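You operate a simulated robot arm through the tools that you are given. There is no shell and no other tool.

The job below is to be done with a simulated robot arm. You get a single attempt, and the scene is never put back.

TASK
Wax the foot of the red pot, then dip its lower half in the green glaze.
Fine: pot back on the brown board, lid back on, wax dial off. Set down upright: what you pick out.

It is judged by the outcome, as a careful person would: the job done as asked, and still so three seconds after it is handed in. It fails if anything else is knocked over, pushed out of place, dropped, spilled or broken. Lids that push on must go on centred and level and be pressed home; caps that screw on are set level and turned clockwise until they are tight.

THE ROBOT
A 7-joint arm with a two-finger parallel gripper, fixed in place. Base frame: the origin is at the foot of the arm, x ahead of it, y to its left, z up; the work surface is at about z = 860. Readings come in mm, degrees, newtons and seconds.
Its first joint turns from -132.0 to 132.0 degrees. Payload 3.91 kg.
The tool frame sits at the grasp point between the pads (the TCP): z along the fingers, y along the line on which they close. The tips reach 30 mm beyond it. Largest opening 110 mm; finger width 20, thickness 10; the body of the gripper, 48 by 112 mm, starts 55 mm behind the TCP.
Orientation is that of the tool frame in the base frame, as a unit quaternion [x, y, z, w]. With the fingers straight down and closing along the base's y, the tool's x points along the base's -x, its y along +y and its z along -z.

THE INTERFACE
- The arm moves only by the tool nudge_tool. Its argument "commands" is a list that holds one entry, the list of rows, each a list of 7 numbers: the gripper command, from -1 (fully open) to 1 (shut), values between in proportion, then the shift along the tool's x, y, z in mm, then the turn, a rotation vector about the tool's x, y, z in degrees. In form: [[[gripper, dx, dy, dz, rx, ry, rz], ...]]. A call has 1 to 20 rows; each row is the pose to reach, as a shift and turn from the pose commanded when the call began, along the tool's axes at that moment. A row lasts 0.2 s, in which the tool goes at most 50 mm and 8.6 degrees; a call with a longer step from one row to the next is refused whole, and so is a gripper value outside its range. Where a pose cannot be reached the arm comes as near as it can. A force on the tool above 60 N (or 10 N above the force at the start of the call, whichever is more), or a blocked arm, ends the call early, and 0.2 s more pass. Each finger travels about 108 mm/s and halts on what it meets, pressing with about 33 N; the grip force reading is that of the motor and also rises with nothing between the fingers. The clock runs only during rows and for 0.2 s after the last one: add rows that repeat a pose to give the fingers time. The reply holds the time, the measured pose of the TCP, the force on the tool along the base axes, the opening and the grip force, in the units named above and with some noise, with the torque about the TCP (base axes, N m) and any sound that the robot's microphone picked up.
- Cameras (640 x 400 px; columns grow to the right, rows downward): "scene" is fixed at [220.4, 501.3, 1609.1]; the picture's right is [-0.47, -0.89, 0.00], its down [-0.67, 0.35, -0.65] and it looks along [0.58, -0.30, -0.76] (base axes); focal length 313 px, centre (320, 200). "wrist" rides on the gripper at [72, 17, -103] in the tool frame; the picture's right is [-0.23, 0.97, 0.00], its down [-0.76, -0.18, -0.62] and it looks along [-0.61, -0.14, 0.78] (tool axes); focal length 222 px, centre (320, 200). There is no depth. A picture from a camera that has moved, and an enlarged one, comes with that camera's place and axes in the base frame and with its lens.
- grab_frame(camera): a new picture of that camera. No time passes.
- inspect(camera, box): a new picture of the part [left, top, right, bottom] of that camera's present view, enlarged. No time passes.
- finish_job(): hands the job in; it is judged then, once.

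Places have to be worked out from the pictures, the camera data and where the tool is seen. Open the gripper and draw the arm clear of the work before you hand the job in, unless the task says otherwise.

The tools are called after "Emit:" as a command line: name --argument value ..., lists and objects as JSON in quotes. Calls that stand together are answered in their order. nudge_tool: Moves the arm, as the interface text tells. Its arguments: {"type":"object","properties":{"commands":{"type":"array","items":{"type":"array","items":{"type":"array","items":{"type":"number"}}}}},"required":["commands"]} The other tools are called the same way: grab_frame (camera) takes a picture; inspect (camera, box) takes an enlarged picture of a part of a camera's view; finish_job () hands the job in.

At the start:

```text
time_s: 0.0
tcp_pos: [576.0, 399.2, 1285.6]
tool_rot: [-0.001, 1.0, 0.0, -0.001]
force: [0.1, 0.7, 0.5]
ft_torque: [0.02, -0.03, -0.02]
opening: 110.0
gripper_force: 0.1
```

scene: 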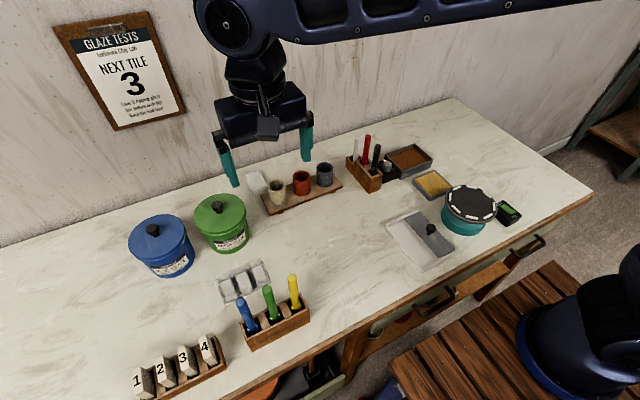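
wrist: 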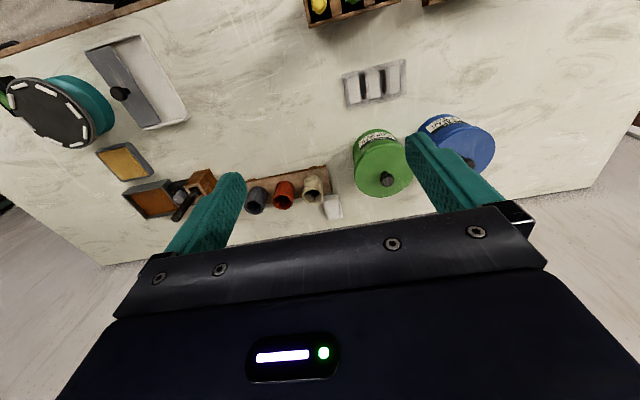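

I'll start by looking more closely at the different parts of the scene.

Emit:
inspect --camera "scene" --box '[180, 140, 400, 280]'

Emit:
inspect --camera "scene" --box '[340, 120, 540, 280]'

Emit:
inspect --camera "scene" --box '[110, 190, 330, 400]'

Emit:
inspect --camera "scene" --box '[40, 0, 200, 140]'

Emit:
inspect --camera "wrist" --box '[0, 20, 240, 240]'

Emit:
inspect --camera "wrist" --box '[220, 40, 520, 240]'

```text
2.86 times, centred on (290, 210) of scene
camera zoom: at [220.4, 501.3, 1609.1], right [-0.47, -0.89, 0.0], down [-0.67, 0.35, -0.65], along [0.58, -0.3, -0.76], focal length 894 px, centre (406, 171)
```

zoom: 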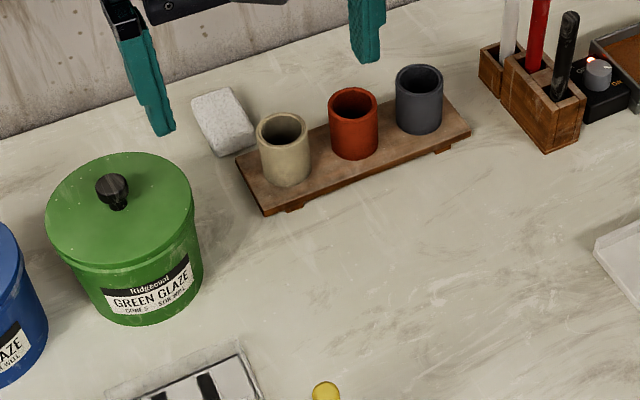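

```text
2.50 times, centred on (440, 200) of scene
camera zoom: at [220.4, 501.3, 1609.1], right [-0.47, -0.89, 0.0], down [-0.67, 0.35, -0.65], along [0.58, -0.3, -0.76], focal length 782 px, centre (20, 200)
```

zoom: 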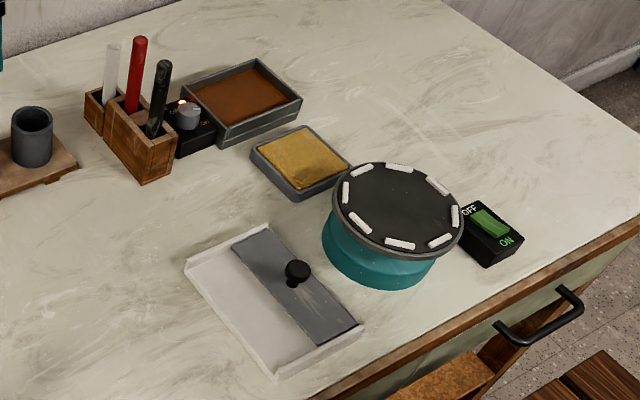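

```text
1.90 times, centred on (220, 295) of scene
camera zoom: at [220.4, 501.3, 1609.1], right [-0.47, -0.89, 0.0], down [-0.67, 0.35, -0.65], along [0.58, -0.3, -0.76], focal length 596 px, centre (510, 19)
```

zoom: 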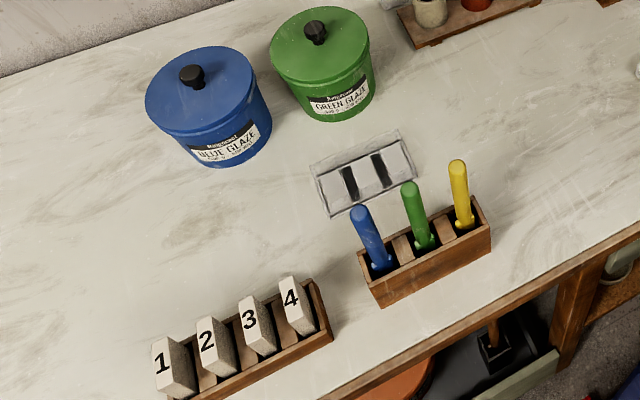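

```text
2.86 times, centred on (120, 70) of scene
camera zoom: at [220.4, 501.3, 1609.1], right [-0.47, -0.89, 0.0], down [-0.67, 0.35, -0.65], along [0.58, -0.3, -0.76], focal length 894 px, centre (891, 571)
```

zoom: 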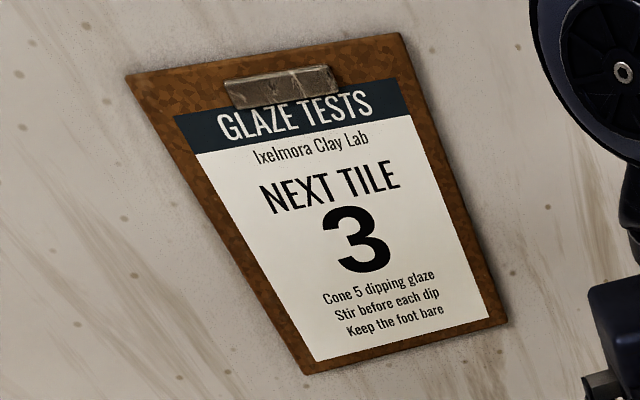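

```text
1.82 times, centred on (120, 130) of wrist
camera zoom: at [503.8, 417.1, 1388.7], right [0.23, 0.97, 0.0], down [0.76, -0.18, 0.62], along [0.61, -0.14, -0.78], focal length 404 px, centre (684, 327)
```

zoom: 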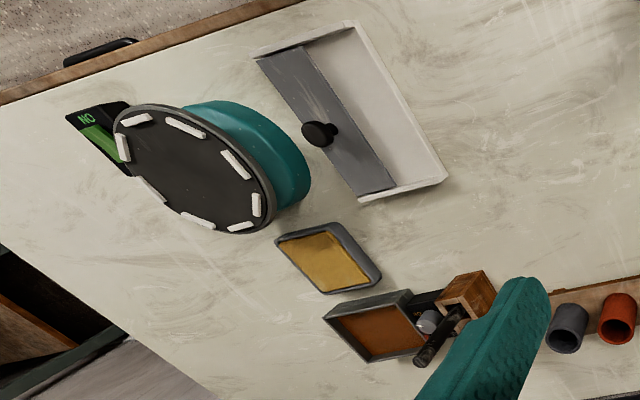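

```text
2.00 times, centred on (370, 140) of wrist
camera zoom: at [503.8, 417.1, 1388.7], right [0.23, 0.97, 0.0], down [0.76, -0.18, 0.62], along [0.61, -0.14, -0.78], focal length 444 px, centre (220, 320)
```

zoom: 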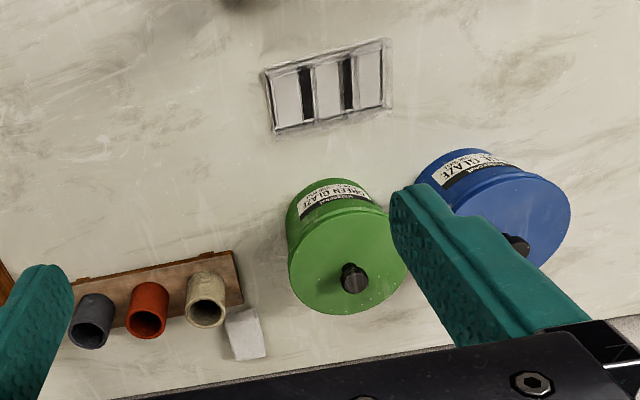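

The layout is mostly clear: green bucket with lid, board with three pots, wax pan with a dial, sponge tray, banding wheel and stir sticks. I'll zoom in on the labels, the dial and the sticks.

Emit:
inspect --camera "scene" --box '[365, 135, 445, 190]'

Emit:
inspect --camera "scene" --box '[190, 185, 260, 255]'

Emit:
inspect --camera "scene" --box '[230, 260, 320, 350]'

Emit:
inspect --camera "scene" --box '[245, 150, 345, 220]'

Emit:
inspect --camera "wrist" --box '[110, 150, 230, 230]'

Emit:
inspect --camera "wrist" --box '[240, 150, 420, 230]'

```text
7.27 times, centred on (405, 162) of scene
camera zoom: at [220.4, 501.3, 1609.1], right [-0.47, -0.89, 0.0], down [-0.67, 0.35, -0.65], along [0.58, -0.3, -0.76], focal length 2275 px, centre (-298, 473)
```

zoom: 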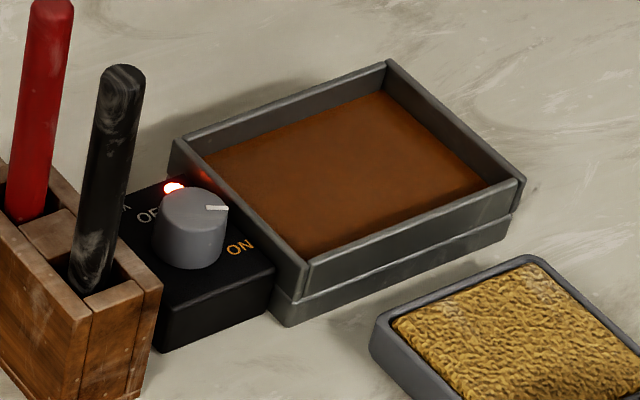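

```text
5.71 times, centred on (225, 220) of scene
camera zoom: at [220.4, 501.3, 1609.1], right [-0.47, -0.89, 0.0], down [-0.67, 0.35, -0.65], along [0.58, -0.3, -0.76], focal length 1787 px, centre (863, 86)
```

zoom: 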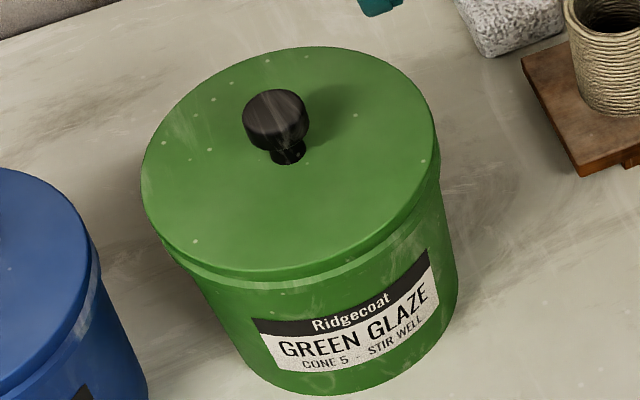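

```text
4.44 times, centred on (275, 305) of scene
camera zoom: at [220.4, 501.3, 1609.1], right [-0.47, -0.89, 0.0], down [-0.67, 0.35, -0.65], along [0.58, -0.3, -0.76], focal length 1390 px, centre (520, -267)
```

zoom: 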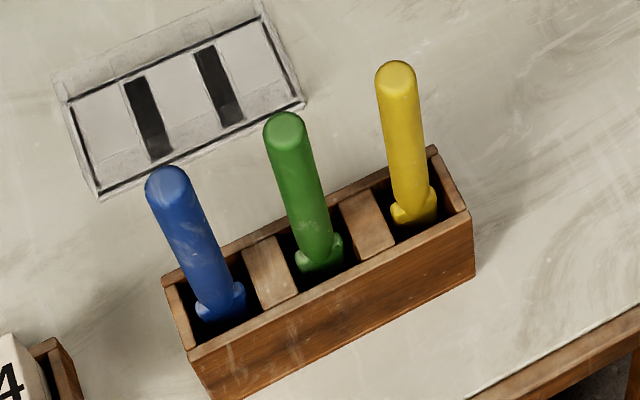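

```text
5.71 times, centred on (295, 185) of scene
camera zoom: at [220.4, 501.3, 1609.1], right [-0.47, -0.89, 0.0], down [-0.67, 0.35, -0.65], along [0.58, -0.3, -0.76], focal length 1787 px, centre (463, 286)
```

zoom: 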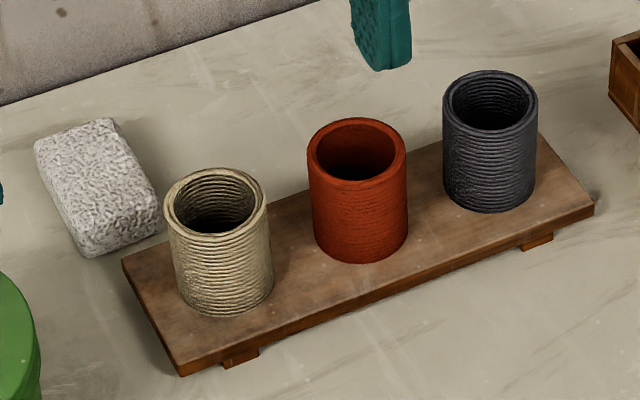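

```text
5.00 times, centred on (170, 190) of wrist
camera zoom: at [503.8, 417.1, 1388.7], right [0.23, 0.97, 0.0], down [0.76, -0.18, 0.62], along [0.61, -0.14, -0.78], focal length 1111 px, centre (1070, 250)
```

zoom: 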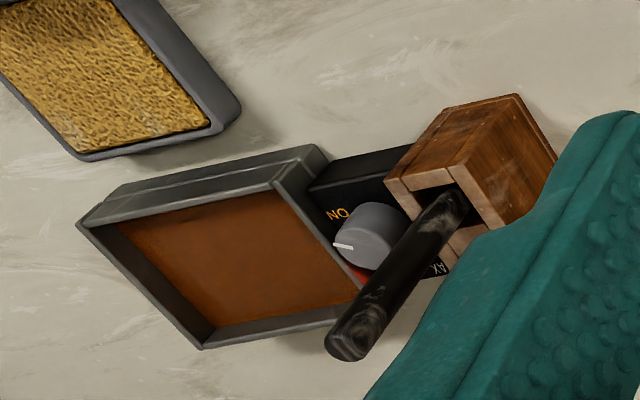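

```text
3.56 times, centred on (330, 190) of wrist
camera zoom: at [503.8, 417.1, 1388.7], right [0.23, 0.97, 0.0], down [0.76, -0.18, 0.62], along [0.61, -0.14, -0.78], focal length 790 px, centre (284, 236)
```

zoom: 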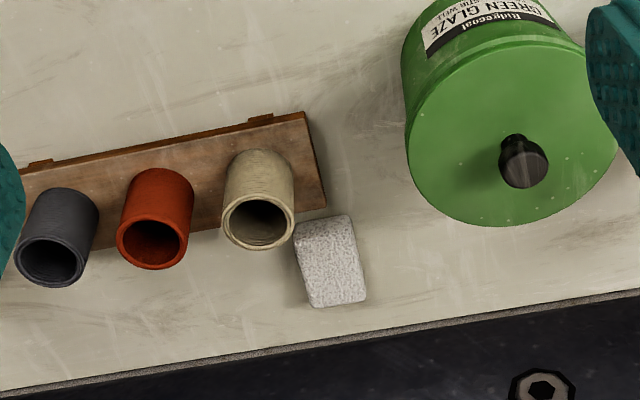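

Now I move the arm over to the wax station at a safe height so the wrist camera can see the dial, the pan and the rack of sticks (I estimate the dial near x=785, y=-45).

Emit:
nudge_tool --commands '[[[-1, -5, -42, 8, 0, 0, 0], [-1, -11, -84, 17, 0, 0, 0], [-1, -16, -126, 26, 0, 0, 0], [-1, -22, -168, 35, 0, 0, 0], [-1, -27, -210, 44, 0, 0, 0], [-1, -33, -252, 53, 0, 0, 0], [-1, -38, -294, 62, 0, 0, 0], [-1, -44, -336, 71, 0, 0, 0], [-1, -49, -378, 80, 0, 0, 0], [-1, -54, -420, 90, 0, 0, 0], [-1, -60, -455, 98, 0, 0, 0], [-1, -64, -489, 105, 0, 0, 0]]]'

```text
time_s: 2.6
tcp_pos: [638.9, -88.2, 1179.8]
tool_rot: [0.0, 1.0, 0.0, 0.0]
force: [-0.2, 0.2, -0.2]
ft_torque: [-0.07, -0.01, -0.04]
opening: 110.2
gripper_force: 0.1
```

Arm is over the wax area; taking pictures.

Emit:
grab_frame --camera "wrist"

Emit:
grab_frame --camera "scene"

```text
taken
camera wrist: at [567.4, -71.6, 1284.3], right [0.23, 0.97, 0.0], down [0.76, -0.18, 0.62], along [0.61, -0.14, -0.78], focal length 222 px, centre (320, 200)
```

wrist: 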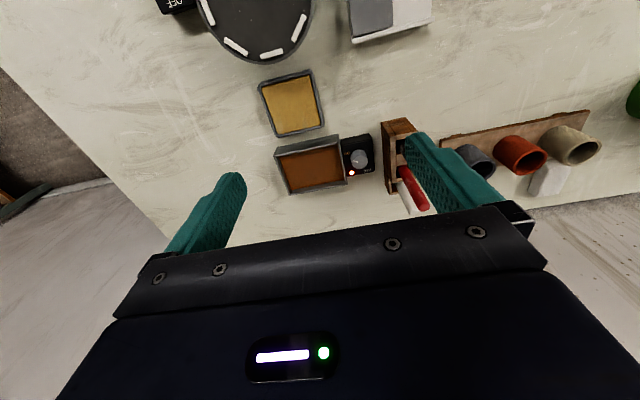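

```text
taken
```

scene: 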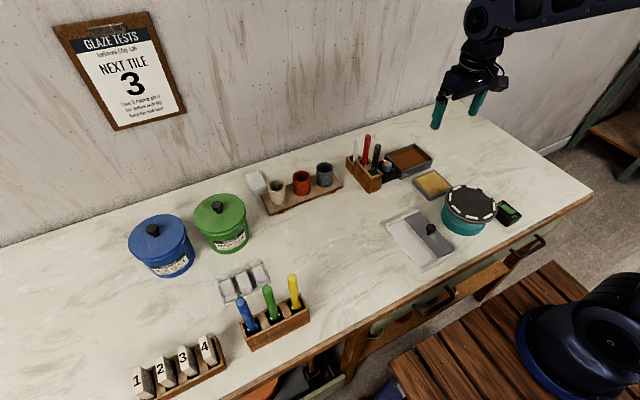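

Emit:
inspect --camera "wrist" --box '[260, 110, 440, 220]'

Emit:
inspect --camera "wrist" --box '[325, 125, 395, 195]'

Emit:
inspect --camera "wrist" --box '[430, 100, 610, 210]'

```text
3.56 times, centred on (350, 165) of wrist
camera zoom: at [567.4, -71.6, 1284.3], right [0.23, 0.97, 0.0], down [0.76, -0.18, 0.62], along [0.61, -0.14, -0.78], focal length 790 px, centre (213, 324)
```

zoom: 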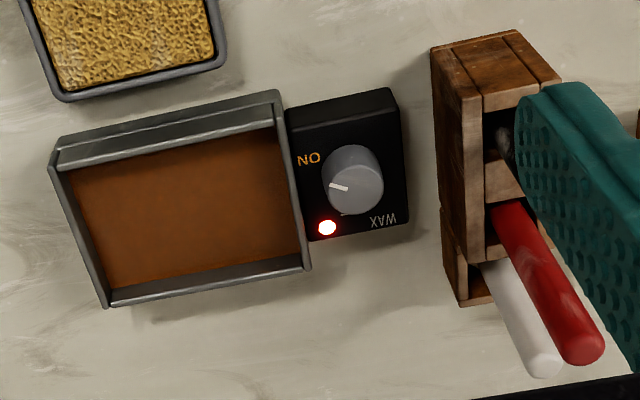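

```text
5.71 times, centred on (360, 160) of wrist
camera zoom: at [567.4, -71.6, 1284.3], right [0.23, 0.97, 0.0], down [0.76, -0.18, 0.62], along [0.61, -0.14, -0.78], focal length 1269 px, centre (91, 429)
```

zoom: 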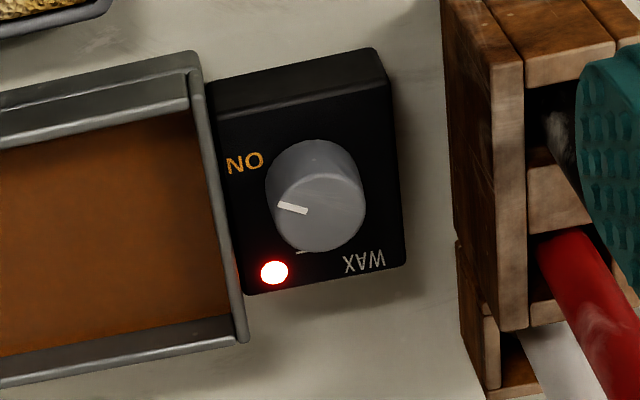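

```text
3.56 times, centred on (520, 155) of wrist
camera zoom: at [567.4, -71.6, 1284.3], right [0.23, 0.97, 0.0], down [0.76, -0.18, 0.62], along [0.61, -0.14, -0.78], focal length 790 px, centre (-391, 360)
```

zoom: 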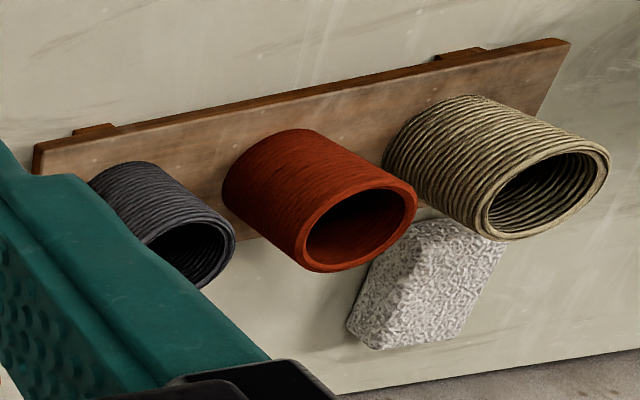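

The dial's pointer faces ON and its red lamp is lit, so the wax should already be hot. Next I swing back left to look at the stir sticks, the bucket and the pots up close.

Emit:
nudge_tool --commands '[[[-1, 15, 42, -4, 0, 0, 0], [-1, 30, 84, -8, 0, 0, 0], [-1, 46, 126, -12, 0, 0, 0], [-1, 61, 168, -16, 0, 0, 0], [-1, 77, 211, -20, 0, 0, 0], [-1, 92, 253, -24, 0, 0, 0], [-1, 107, 295, -28, 0, 0, 0], [-1, 122, 337, -32, 0, 0, 0], [-1, 138, 379, -36, 0, 0, 0], [-1, 153, 421, -40, 0, 0, 0], [-1, 169, 464, -40, 0, 0, 0], [-1, 184, 506, -40, 0, 0, 0], [-1, 199, 548, -40, 0, 0, 0]]]'

Emit:
grab_frame --camera "wrist"

```text
time_s: 5.4
tcp_pos: [441.4, 459.8, 1220.7]
tool_rot: [0.0, 1.0, 0.0, 0.0]
force: [0.5, -0.9, 0.0]
ft_torque: [0.01, -0.02, 0.01]
opening: 110.1
gripper_force: 0.1
```

```text
taken
camera wrist: at [369.0, 477.1, 1324.9], right [0.23, 0.97, 0.0], down [0.76, -0.18, 0.62], along [0.61, -0.14, -0.78], focal length 222 px, centre (320, 200)
```

wrist: 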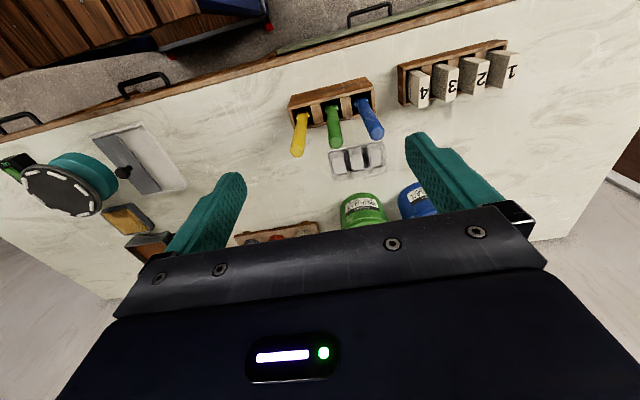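

Emit:
inspect --camera "wrist" --box '[270, 65, 410, 185]'

Emit:
inspect --camera "wrist" --box '[230, 130, 450, 240]'

```text
3.33 times, centred on (340, 125) of wrist
camera zoom: at [369.0, 477.1, 1324.9], right [0.23, 0.97, 0.0], down [0.76, -0.18, 0.62], along [0.61, -0.14, -0.78], focal length 740 px, centre (253, 450)
```

zoom: 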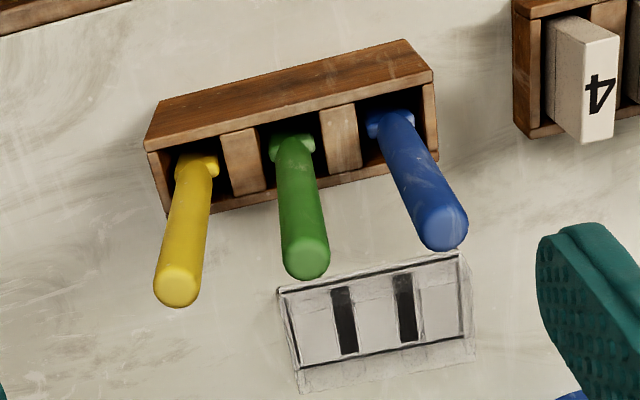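

```text
2.91 times, centred on (340, 185) of wrist
camera zoom: at [369.0, 477.1, 1324.9], right [0.23, 0.97, 0.0], down [0.76, -0.18, 0.62], along [0.61, -0.14, -0.78], focal length 646 px, centre (262, 244)
```

zoom: 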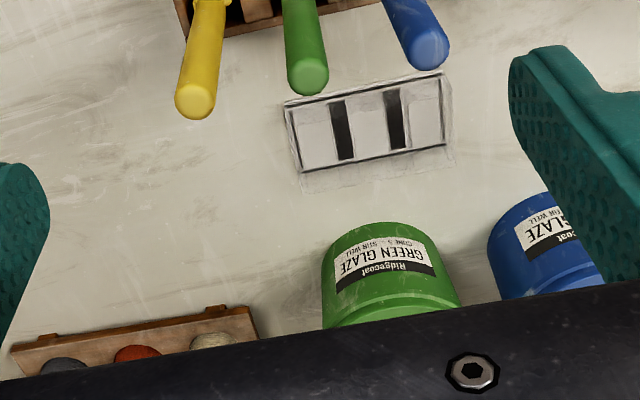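

The green stick stands at about (495, 470) with its top near z≈1045. Now I move in for a closer view of the green bucket's lid and knob.

Emit:
nudge_tool --commands '[[[-1, -40, 5, 12, 0, 0, 0], [-1, -80, 10, 24, 0, 0, 0], [-1, -120, 15, 35, 0, 0, 0], [-1, -160, 20, 47, 0, 0, 0], [-1, -200, 25, 59, 0, 0, 0], [-1, -239, 30, 70, 0, 0, 0], [-1, -239, 30, 70, 0, 0, 0]]]'

Emit:
grab_frame --camera "wrist"

Emit:
inspect --camera "wrist" --box '[230, 110, 430, 260]'

Emit:
inspect --camera "scene" --box '[180, 120, 340, 260]'

```text
time_s: 7.0
tcp_pos: [680.5, 488.9, 1148.5]
tool_rot: [0.0, 1.0, 0.0, 0.0]
force: [-0.3, 0.4, 0.4]
ft_torque: [-0.02, -0.05, 0.0]
opening: 110.1
gripper_force: 0.1
```

```text
taken
camera wrist: at [608.1, 505.8, 1251.7], right [0.23, 0.97, 0.0], down [0.76, -0.18, 0.62], along [0.61, -0.14, -0.78], focal length 222 px, centre (320, 200)
```

wrist: 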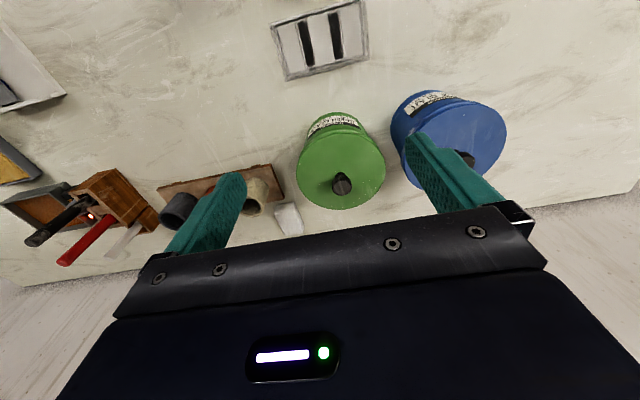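

```text
2.67 times, centred on (330, 185) of wrist
camera zoom: at [608.1, 505.8, 1251.7], right [0.23, 0.97, 0.0], down [0.76, -0.18, 0.62], along [0.61, -0.14, -0.78], focal length 592 px, centre (293, 240)
```

zoom: 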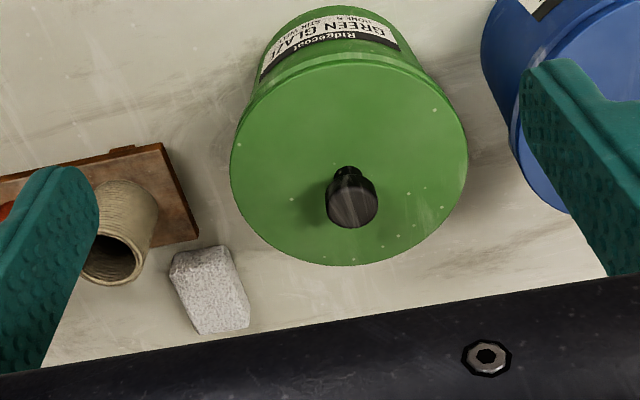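

```text
2.86 times, centred on (260, 190) of scene
camera zoom: at [220.4, 501.3, 1609.1], right [-0.47, -0.89, 0.0], down [-0.67, 0.35, -0.65], along [0.58, -0.3, -0.76], focal length 894 px, centre (491, 229)
```

zoom: 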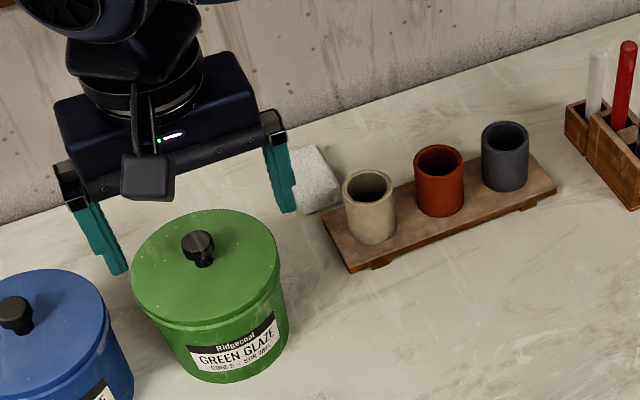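

From this view the knob is at about (787.5, 496.5) with its top at z≈1003 and the lid top at z≈979. I'll move over it, narrow the opening somewhat, and check before descending.

Emit:
nudge_tool --commands '[[[-0.2, -40, 3, 20, 0, 0, 0], [-0.2, -80, 6, 40, 0, 0, 0], [-0.2, -107, 7.6, 68, 0, 0, 0], [-0.2, -107, 7.6, 68, 0, 0, 0]]]'

Emit:
grab_frame --camera "wrist"

Emit:
inspect --camera "scene" --box '[160, 120, 300, 240]'

```text
time_s: 8.0
tcp_pos: [788.5, 495.2, 1082.3]
tool_rot: [-0.001, 1.0, 0.0, -0.001]
force: [-0.1, 0.1, 0.2]
ft_torque: [-0.01, -0.02, -0.01]
opening: 65.9
gripper_force: 0.2
```

```text
taken
camera wrist: at [715.8, 513.8, 1186.2], right [0.23, 0.97, 0.0], down [0.76, -0.18, 0.62], along [0.61, -0.14, -0.78], focal length 222 px, centre (320, 200)
```

wrist: 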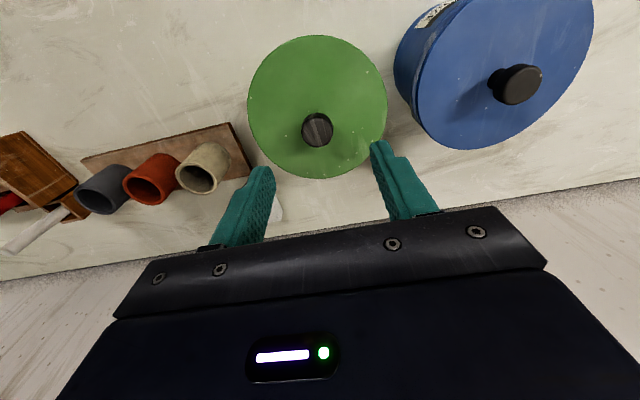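

```text
3.33 times, centred on (230, 180) of scene
camera zoom: at [220.4, 501.3, 1609.1], right [-0.47, -0.89, 0.0], down [-0.67, 0.35, -0.65], along [0.58, -0.3, -0.76], focal length 1043 px, centre (620, 267)
```

zoom: 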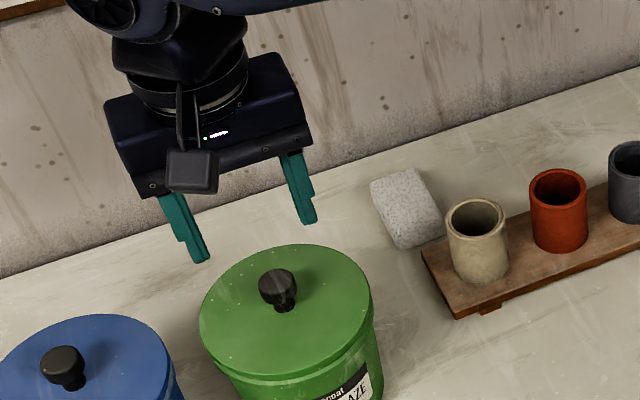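

Emit:
inspect --camera "wrist" --box '[230, 20, 410, 220]'

```text
2.00 times, centred on (320, 120) of wrist
camera zoom: at [715.8, 513.8, 1186.2], right [0.23, 0.97, 0.0], down [0.76, -0.18, 0.62], along [0.61, -0.14, -0.78], focal length 444 px, centre (320, 360)
```

zoom: 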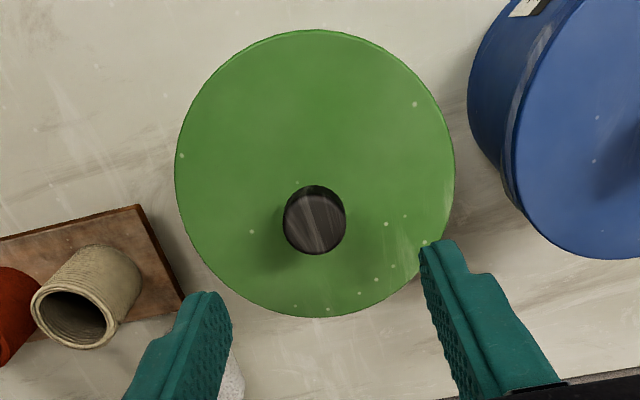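

Knob centre works out to about (786.3, 495.5), close to the tool. Descending so that the tips stay a few mm above the lid, then closing on the knob.

Emit:
nudge_tool --commands '[[[-0.2, 2, 0, 30, 0, 0, 0], [-0.2, 2, 0, 55, 0, 0, 0], [-0.2, 2, 0, 67, 0, 0, 0], [-0.2, 2, 0, 67, 0, 0, 0]]]'

Emit:
inspect --camera "scene" --box '[180, 160, 280, 240]'

Emit:
inspect --camera "wrist" --box '[200, 0, 440, 220]'

```text
time_s: 9.0
tcp_pos: [786.1, 495.9, 1015.2]
tool_rot: [0.0, 1.0, -0.001, 0.0]
force: [-0.5, -0.3, 0.2]
ft_torque: [0.0, 0.01, 0.0]
opening: 65.9
gripper_force: 0.0
```

```text
5.00 times, centred on (230, 200) of scene
camera zoom: at [220.4, 501.3, 1609.1], right [-0.47, -0.89, 0.0], down [-0.67, 0.35, -0.65], along [0.58, -0.3, -0.76], focal length 1564 px, centre (770, 200)
```

zoom: 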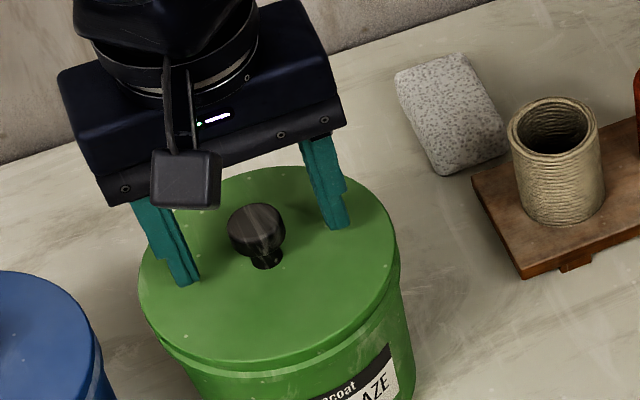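

```text
1.82 times, centred on (320, 110) of wrist
camera zoom: at [713.2, 512.2, 1118.4], right [0.23, 0.97, 0.0], down [0.76, -0.18, 0.62], along [0.61, -0.14, -0.78], focal length 404 px, centre (320, 364)
```

zoom: 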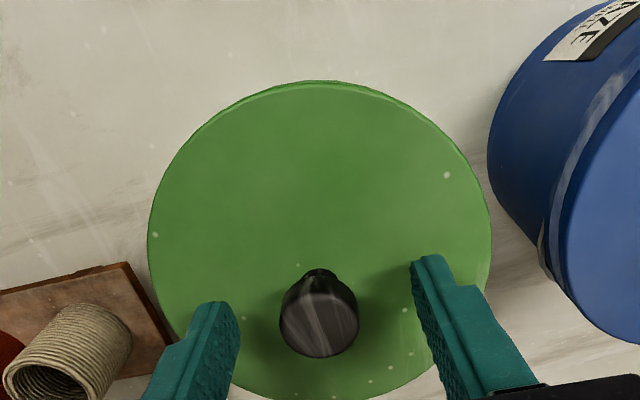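

The knob is centred between the fingers. Closing on it.

Emit:
nudge_tool --commands '[[[1, 0, 0, 1, 0, 0, 0], [1, 0, 0, 1, 0, 0, 0], [1, 0, 0, 1, 0, 0, 0], [1, 0, 0, 1, 0, 0, 0]]]'

Emit:
inspect --camera "wrist" --box '[200, 0, 440, 220]'

```text
time_s: 10.0
tcp_pos: [785.9, 496.8, 1014.5]
tool_rot: [-0.001, 1.0, 0.0, -0.001]
force: [0.3, -0.9, -0.1]
ft_torque: [0.0, -0.01, -0.02]
opening: 25.5
gripper_force: 32.9
heard: snap
```

```text
1.82 times, centred on (320, 110) of wrist
camera zoom: at [713.7, 512.8, 1117.6], right [0.23, 0.97, 0.0], down [0.76, -0.18, 0.62], along [0.61, -0.14, -0.78], focal length 404 px, centre (320, 364)
```

zoom: 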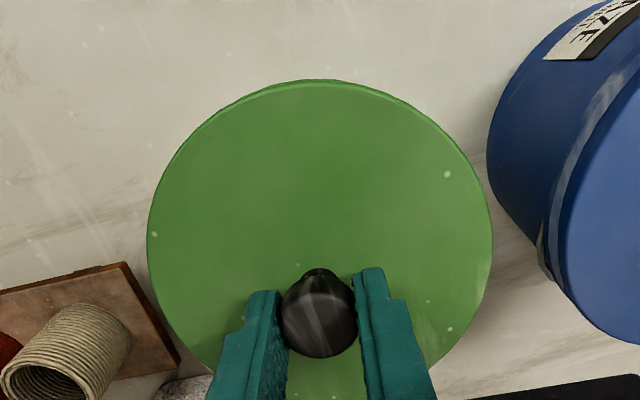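

Gripped at 25.5 mm (a snap was heard, likely the lid's snap fit). Lifting straight up slowly.

Emit:
nudge_tool --commands '[[[1, 0, 0, -5, 0, 0, 0], [1, 0, 0, -12, 0, 0, 0], [1, 0, 0, -20, 0, 0, 0], [1, 0, 0, -30, 0, 0, 0]]]'

Emit:
grab_frame --camera "scene"

Emit:
grab_frame --camera "wrist"

```text
time_s: 11.0
tcp_pos: [784.3, 495.7, 1043.4]
tool_rot: [0.0, 1.0, 0.0, 0.0]
force: [0.6, -0.4, -1.1]
ft_torque: [0.03, -0.02, 0.03]
opening: 25.5
gripper_force: 33.3
```

```text
taken
```

scene: 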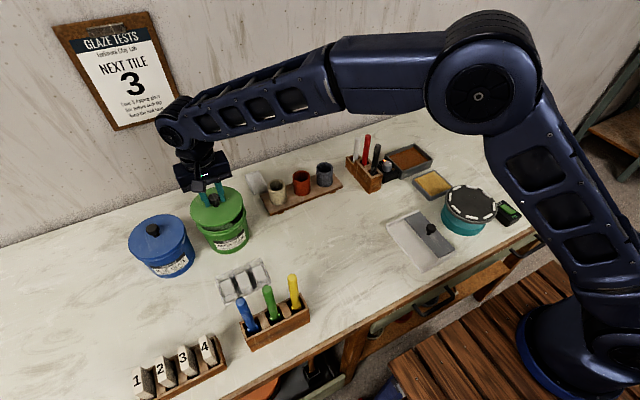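

```text
taken
camera wrist: at [712.4, 512.8, 1147.2], right [0.23, 0.97, 0.0], down [0.76, -0.18, 0.62], along [0.61, -0.14, -0.78], focal length 222 px, centre (320, 200)
```

wrist: 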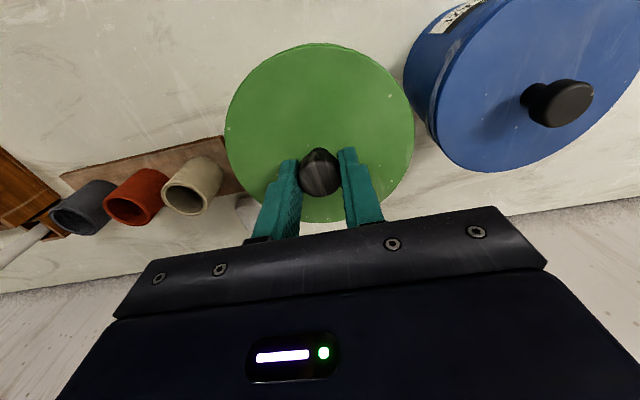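

The lid is off and light (~1 N). I raise it further and carry it to the empty table area around (660, 300).

Emit:
nudge_tool --commands '[[[1, 0, 0, -30, 0, 0, 0], [1, 0, 0, -50, 0, 0, 0], [1, 25, -39, -50, 0, 0, 0], [1, 50, -78, -50, 0, 0, 0], [1, 75, -117, -50, 0, 0, 0], [1, 100, -156, -50, 0, 0, 0], [1, 125, -196, -50, 0, 0, 0], [1, 125, -196, -10, 0, 0, 0], [1, 125, -196, 30, 0, 0, 0], [1, 125, -196, 60, 0, 0, 0], [1, 125, -196, 80, 0, 0, 0], [1, 125, -196, 80, 0, 0, 0]]]'

Emit:
grab_frame --camera "scene"

Emit:
grab_frame --camera "wrist"

```text
time_s: 13.6
tcp_pos: [659.6, 298.4, 964.2]
tool_rot: [0.0, 1.0, 0.0, -0.001]
force: [0.7, 0.4, -0.9]
ft_torque: [0.01, 0.0, -0.02]
opening: 25.7
gripper_force: 32.9
```

```text
taken
```

scene: 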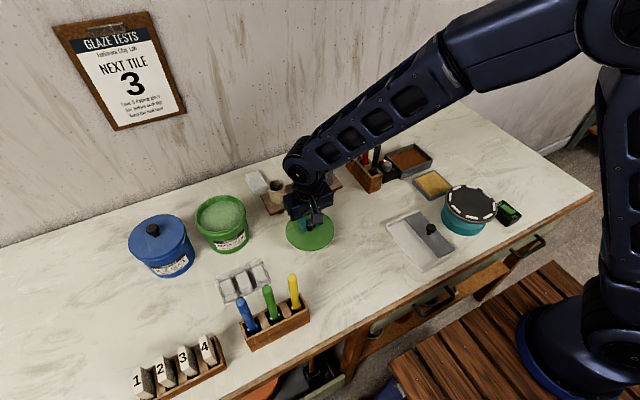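

```text
taken
camera wrist: at [587.8, 316.2, 1068.6], right [0.23, 0.97, 0.0], down [0.76, -0.18, 0.62], along [0.61, -0.14, -0.78], focal length 222 px, centre (320, 200)
```

wrist: 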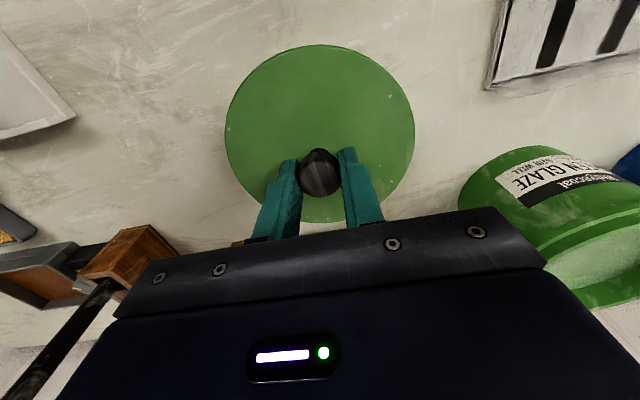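

The bucket is open. I look at the glaze surface before going further.

Emit:
inspect --camera "scene" --box '[185, 180, 265, 260]'

Emit:
inspect --camera "scene" --box '[270, 190, 350, 260]'

```text
5.00 times, centred on (225, 220) of scene
camera zoom: at [220.4, 501.3, 1609.1], right [-0.47, -0.89, 0.0], down [-0.67, 0.35, -0.65], along [0.58, -0.3, -0.76], focal length 1564 px, centre (795, 100)
```

zoom: 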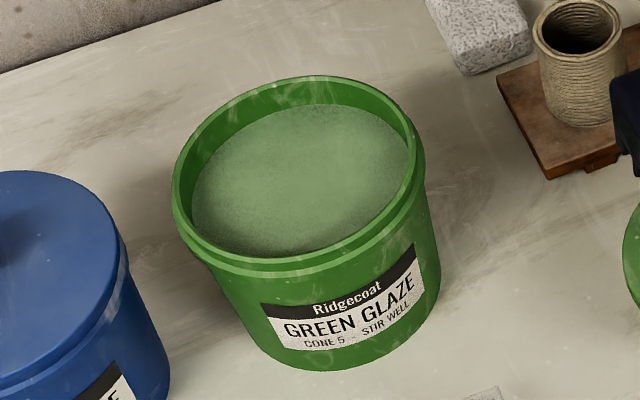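

```text
5.71 times, centred on (310, 225) of scene
camera zoom: at [220.4, 501.3, 1609.1], right [-0.47, -0.89, 0.0], down [-0.67, 0.35, -0.65], along [0.58, -0.3, -0.76], focal length 1787 px, centre (377, 57)
```

zoom: 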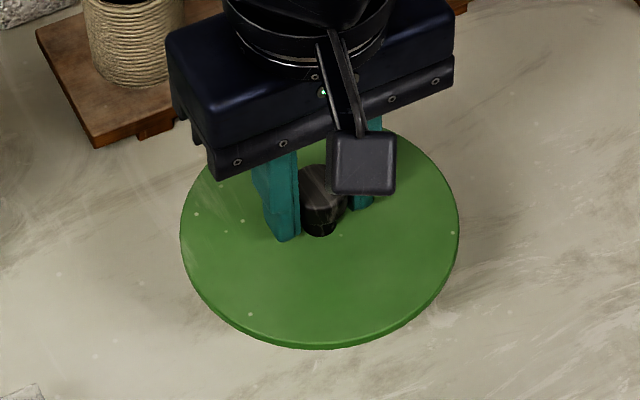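

The glaze looks settled and mottled, so it needs stirring as the label and clipboard say. First I lower the lid to near the table.

Emit:
nudge_tool --commands '[[[1, 0, 0, 20, 0, 0, 0], [1, 0, 0, 40, 0, 0, 0], [1, 0, 0, 48, 0, 0, 0], [1, 0, 0, 50, 0, 0, 0]]]'

Emit:
inspect --camera "scene" --box '[270, 190, 350, 260]'

```text
time_s: 14.6
tcp_pos: [660.5, 301.0, 913.4]
tool_rot: [0.0, 1.0, 0.001, -0.001]
force: [0.1, 0.4, -0.8]
ft_torque: [0.02, -0.05, -0.02]
opening: 25.7
gripper_force: 32.7
```

```text
5.71 times, centred on (310, 225) of scene
camera zoom: at [220.4, 501.3, 1609.1], right [-0.47, -0.89, 0.0], down [-0.67, 0.35, -0.65], along [0.58, -0.3, -0.76], focal length 1787 px, centre (377, 57)
```

zoom: 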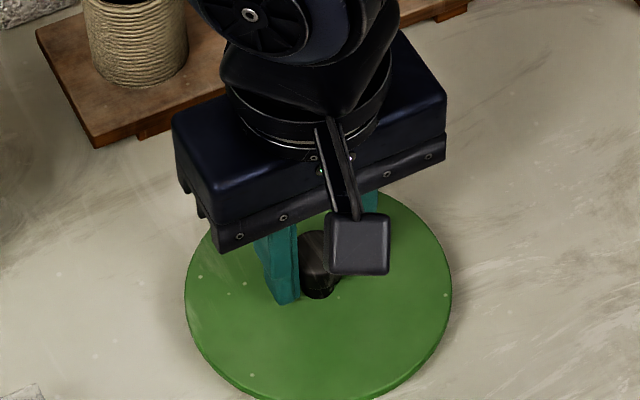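

No contact yet at z≈913. Lowering in small steps until I feel the table.

Emit:
nudge_tool --commands '[[[1, 0, 0, 2, 0, 0, 0], [1, 0, 0, 4, 0, 0, 0], [1, 0, 0, 5, 0, 0, 0]]]'

```text
time_s: 15.4
tcp_pos: [660.0, 301.2, 909.9]
tool_rot: [-0.001, 1.0, 0.0, 0.001]
force: [-0.3, -0.8, 5.5]
ft_torque: [-0.01, 0.1, -0.01]
opening: 25.6
gripper_force: 33.1
```

Contact felt (5.5 N) at z≈910: the lid rests on the table. Opening and withdrawing upward.

Emit:
nudge_tool --commands '[[[0.2, 0, 0, -1, 0, 0, 0], [-0.2, 0, 0, -1, 0, 0, 0], [-0.2, 0, 0, -1, 0, 0, 0], [-0.2, 0, 0, -1, 0, 0, 0], [-0.2, 0, 0, -25, 0, 0, 0], [-0.2, 0, 0, -60, 0, 0, 0], [-0.2, 0, 0, -105, 0, 0, 0], [-0.2, 0, 0, -150, 0, 0, 0]]]'

Emit:
grab_frame --camera "scene"

Emit:
grab_frame --camera "wrist"

```text
time_s: 17.2
tcp_pos: [659.2, 300.6, 1058.0]
tool_rot: [0.0, 1.0, 0.0, -0.001]
force: [0.4, -0.1, -1.2]
ft_torque: [0.0, 0.01, 0.02]
opening: 66.0
gripper_force: 0.0
```

```text
taken
```

scene: 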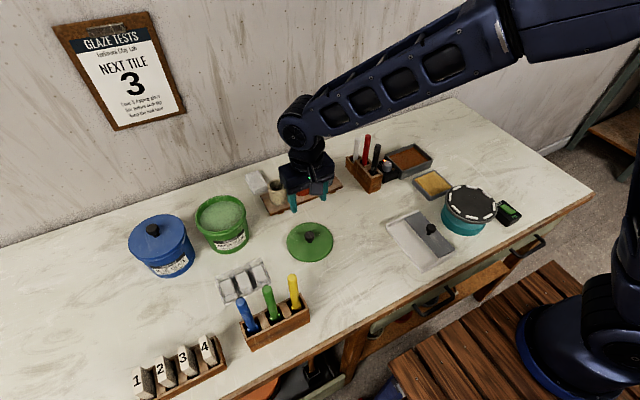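

```text
taken
camera wrist: at [587.7, 317.4, 1161.4], right [0.23, 0.97, 0.0], down [0.76, -0.18, 0.62], along [0.61, -0.14, -0.78], focal length 222 px, centre (320, 200)
```

wrist: 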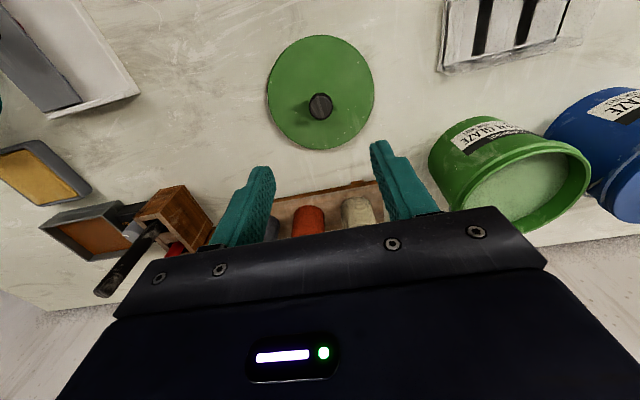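

Lid sits flat on the table. Now I go above the green stir stick at about (495, 470), with a narrowed opening so as not to touch its neighbours.

Emit:
nudge_tool --commands '[[[0.1, 0, 0, -40, 0, 0, 0], [0.1, 10, 10, -80, 0, 0, 0], [0.1, 40, 41, -92, 0, 0, 0], [0.1, 72, 74, -92, 0, 0, 0], [0.1, 104, 107, -92, 0, 0, 0], [0.1, 136, 140, -92, 0, 0, 0], [0.1, 164, 169, -92, 0, 0, 0], [0.1, 164, 169, -92, 0, 0, 0]]]'

Emit:
grab_frame --camera "wrist"

Emit:
inspect --camera "wrist" --box '[210, 20, 430, 200]'

Emit:
inspect --camera "scene" --box '[220, 220, 320, 350]'

```text
time_s: 19.0
tcp_pos: [496.0, 470.0, 1151.3]
tool_rot: [0.0, 1.0, 0.0, 0.0]
force: [0.0, 0.9, 0.1]
ft_torque: [0.0, 0.03, -0.01]
opening: 49.3
gripper_force: 0.0
```

```text
taken
camera wrist: at [424.4, 486.5, 1255.0], right [0.23, 0.97, 0.0], down [0.76, -0.18, 0.62], along [0.61, -0.14, -0.78], focal length 222 px, centre (320, 200)
```

wrist: 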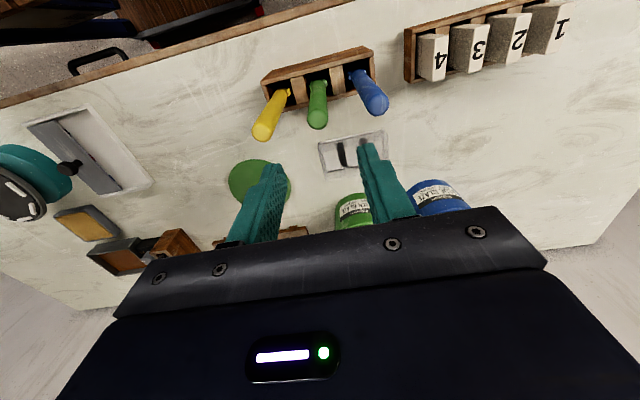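

```text
2.22 times, centred on (320, 110) of wrist
camera zoom: at [424.4, 486.5, 1255.0], right [0.23, 0.97, 0.0], down [0.76, -0.18, 0.62], along [0.61, -0.14, -0.78], focal length 494 px, centre (320, 400)
```

zoom: 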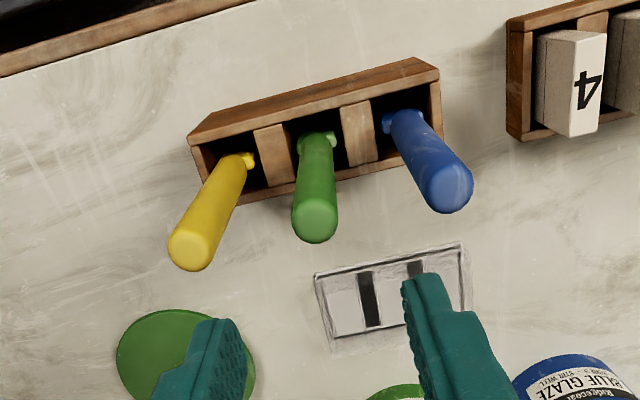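

```text
3.08 times, centred on (270, 285) of scene
camera zoom: at [220.4, 501.3, 1609.1], right [-0.47, -0.89, 0.0], down [-0.67, 0.35, -0.65], along [0.58, -0.3, -0.76], focal length 962 px, centre (474, -62)
```

zoom: 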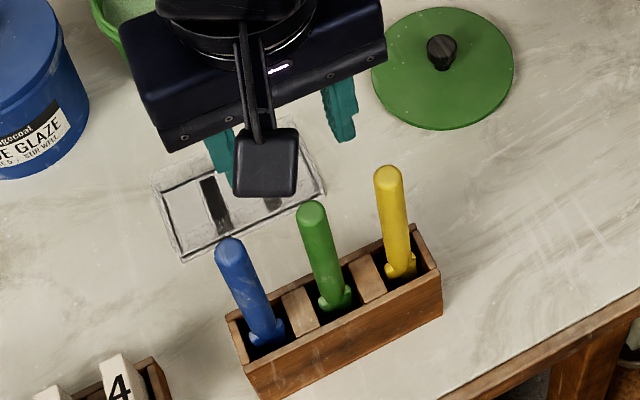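

The stick's top is somewhere around z≈1045–1065; I lower partway so the tips are just above it and re-measure against the fingers.

Emit:
nudge_tool --commands '[[[0.1, 2, 0, 20, 0, 0, 0], [0.1, 3, 0, 38, 0, 0, 0], [0.1, 3, 0, 38, 0, 0, 0]]]'

Emit:
inspect --camera "wrist" --box '[210, 20, 430, 200]'

Emit:
inspect --camera "scene" --box '[220, 240, 320, 340]'

```text
time_s: 19.8
tcp_pos: [493.3, 470.1, 1113.5]
tool_rot: [0.0, 1.0, 0.0, 0.0]
force: [0.2, -0.7, 0.4]
ft_torque: [0.0, 0.02, 0.0]
opening: 49.5
gripper_force: 0.0
```

```text
2.22 times, centred on (320, 110) of wrist
camera zoom: at [421.3, 486.9, 1216.8], right [0.23, 0.97, 0.0], down [0.76, -0.18, 0.62], along [0.61, -0.14, -0.78], focal length 494 px, centre (320, 400)
```

zoom: 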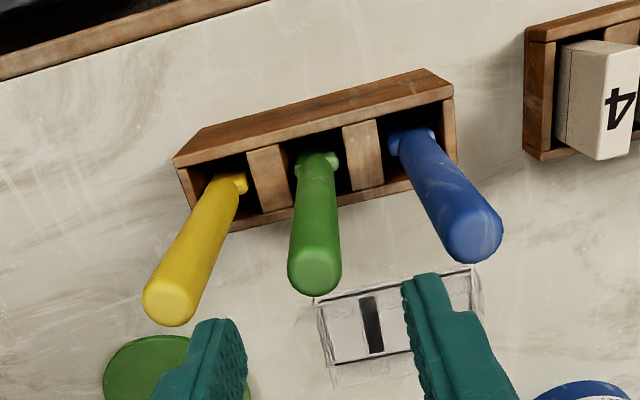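

```text
4.00 times, centred on (270, 290) of scene
camera zoom: at [220.4, 501.3, 1609.1], right [-0.47, -0.89, 0.0], down [-0.67, 0.35, -0.65], along [0.58, -0.3, -0.76], focal length 1251 px, centre (520, -160)
```

zoom: 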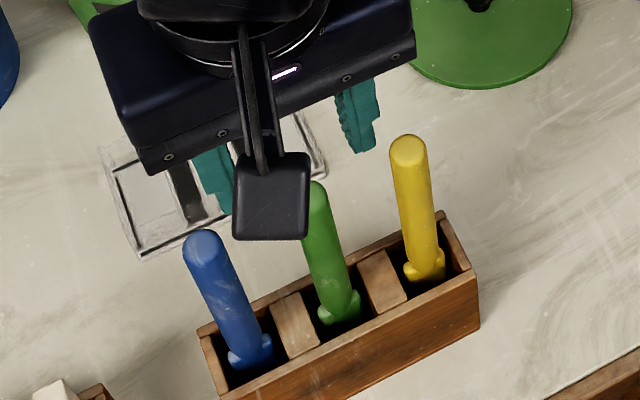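

Combining views, the stick axis is near (487, 470.5) with its top around z≈1070. I shift ~7 mm back and descend around it.

Emit:
nudge_tool --commands '[[[0.1, 7, 0.4, 0, 0, 0, 0], [0.1, 7, 0.4, 15, 0, 0, 0], [0.1, 7, 0.4, 30, 0, 0, 0], [0.1, 7, 0.4, 30, 0, 0, 0]]]'

Emit:
inspect --camera "wrist" --box '[210, 20, 430, 200]'

Emit:
inspect --camera "scene" --box '[220, 240, 320, 340]'

```text
time_s: 20.8
tcp_pos: [485.9, 469.5, 1084.2]
tool_rot: [0.001, 1.0, 0.0, 0.0]
force: [-0.2, -0.4, -0.2]
ft_torque: [0.01, 0.02, -0.03]
opening: 49.6
gripper_force: 0.0
```

```text
2.22 times, centred on (320, 110) of wrist
camera zoom: at [414.1, 487.2, 1186.8], right [0.23, 0.97, 0.0], down [0.76, -0.18, 0.62], along [0.61, -0.14, -0.78], focal length 494 px, centre (320, 400)
```

zoom: 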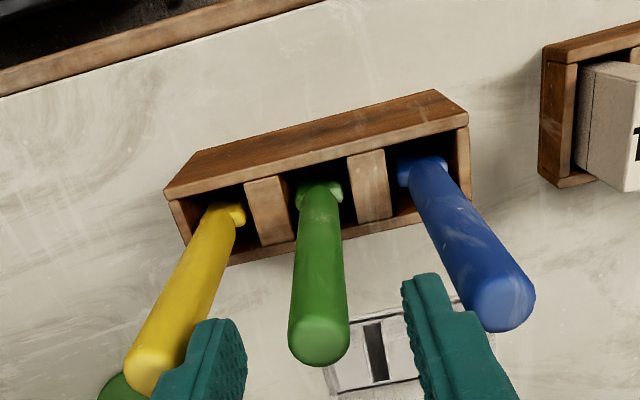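

```text
4.00 times, centred on (270, 290) of scene
camera zoom: at [220.4, 501.3, 1609.1], right [-0.47, -0.89, 0.0], down [-0.67, 0.35, -0.65], along [0.58, -0.3, -0.76], focal length 1251 px, centre (520, -160)
```

zoom: 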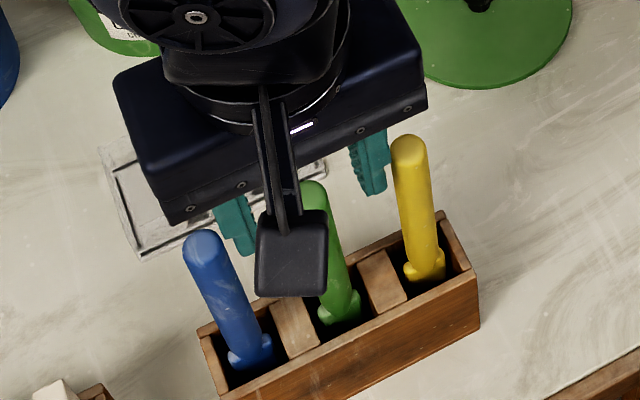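

Confirmed: stick axis ≈ (486, 470.3), top ≈ 1070. Descending to grip height and closing.

Emit:
nudge_tool --commands '[[[0.1, 0, 0.7, 15, 0, 0, 0], [0.1, 0, 0.7, 30, 0, 0, 0], [0.1, 0, 0.7, 44, 0, 0, 0], [0.1, 0, 0.7, 44, 0, 0, 0]]]'

Emit:
inspect --camera "wrist" --box '[210, 60, 430, 240]'

Emit:
inspect --camera "scene" --box '[220, 240, 320, 340]'

```text
time_s: 21.8
tcp_pos: [486.6, 471.4, 1039.6]
tool_rot: [0.0, 1.0, 0.0, 0.0]
force: [-1.2, 0.1, 0.3]
ft_torque: [0.01, 0.01, -0.01]
opening: 49.6
gripper_force: 0.1
```

```text
2.22 times, centred on (320, 150) of wrist
camera zoom: at [414.5, 487.4, 1143.7], right [0.23, 0.97, 0.0], down [0.76, -0.18, 0.62], along [0.61, -0.14, -0.78], focal length 494 px, centre (320, 311)
```

zoom: 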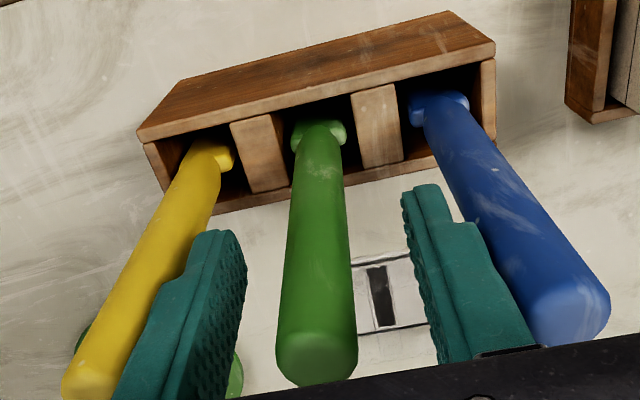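

```text
4.00 times, centred on (270, 290) of scene
camera zoom: at [220.4, 501.3, 1609.1], right [-0.47, -0.89, 0.0], down [-0.67, 0.35, -0.65], along [0.58, -0.3, -0.76], focal length 1251 px, centre (520, -160)
```

zoom: 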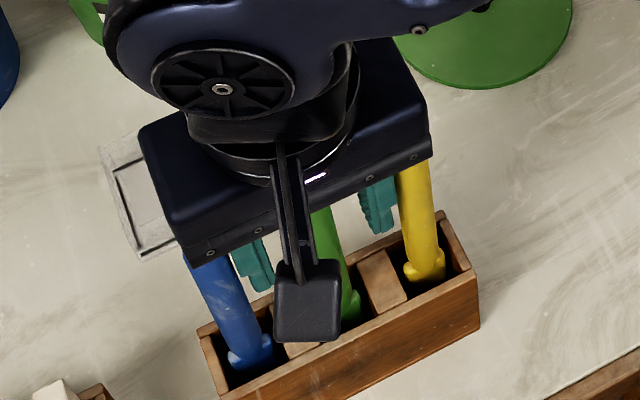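

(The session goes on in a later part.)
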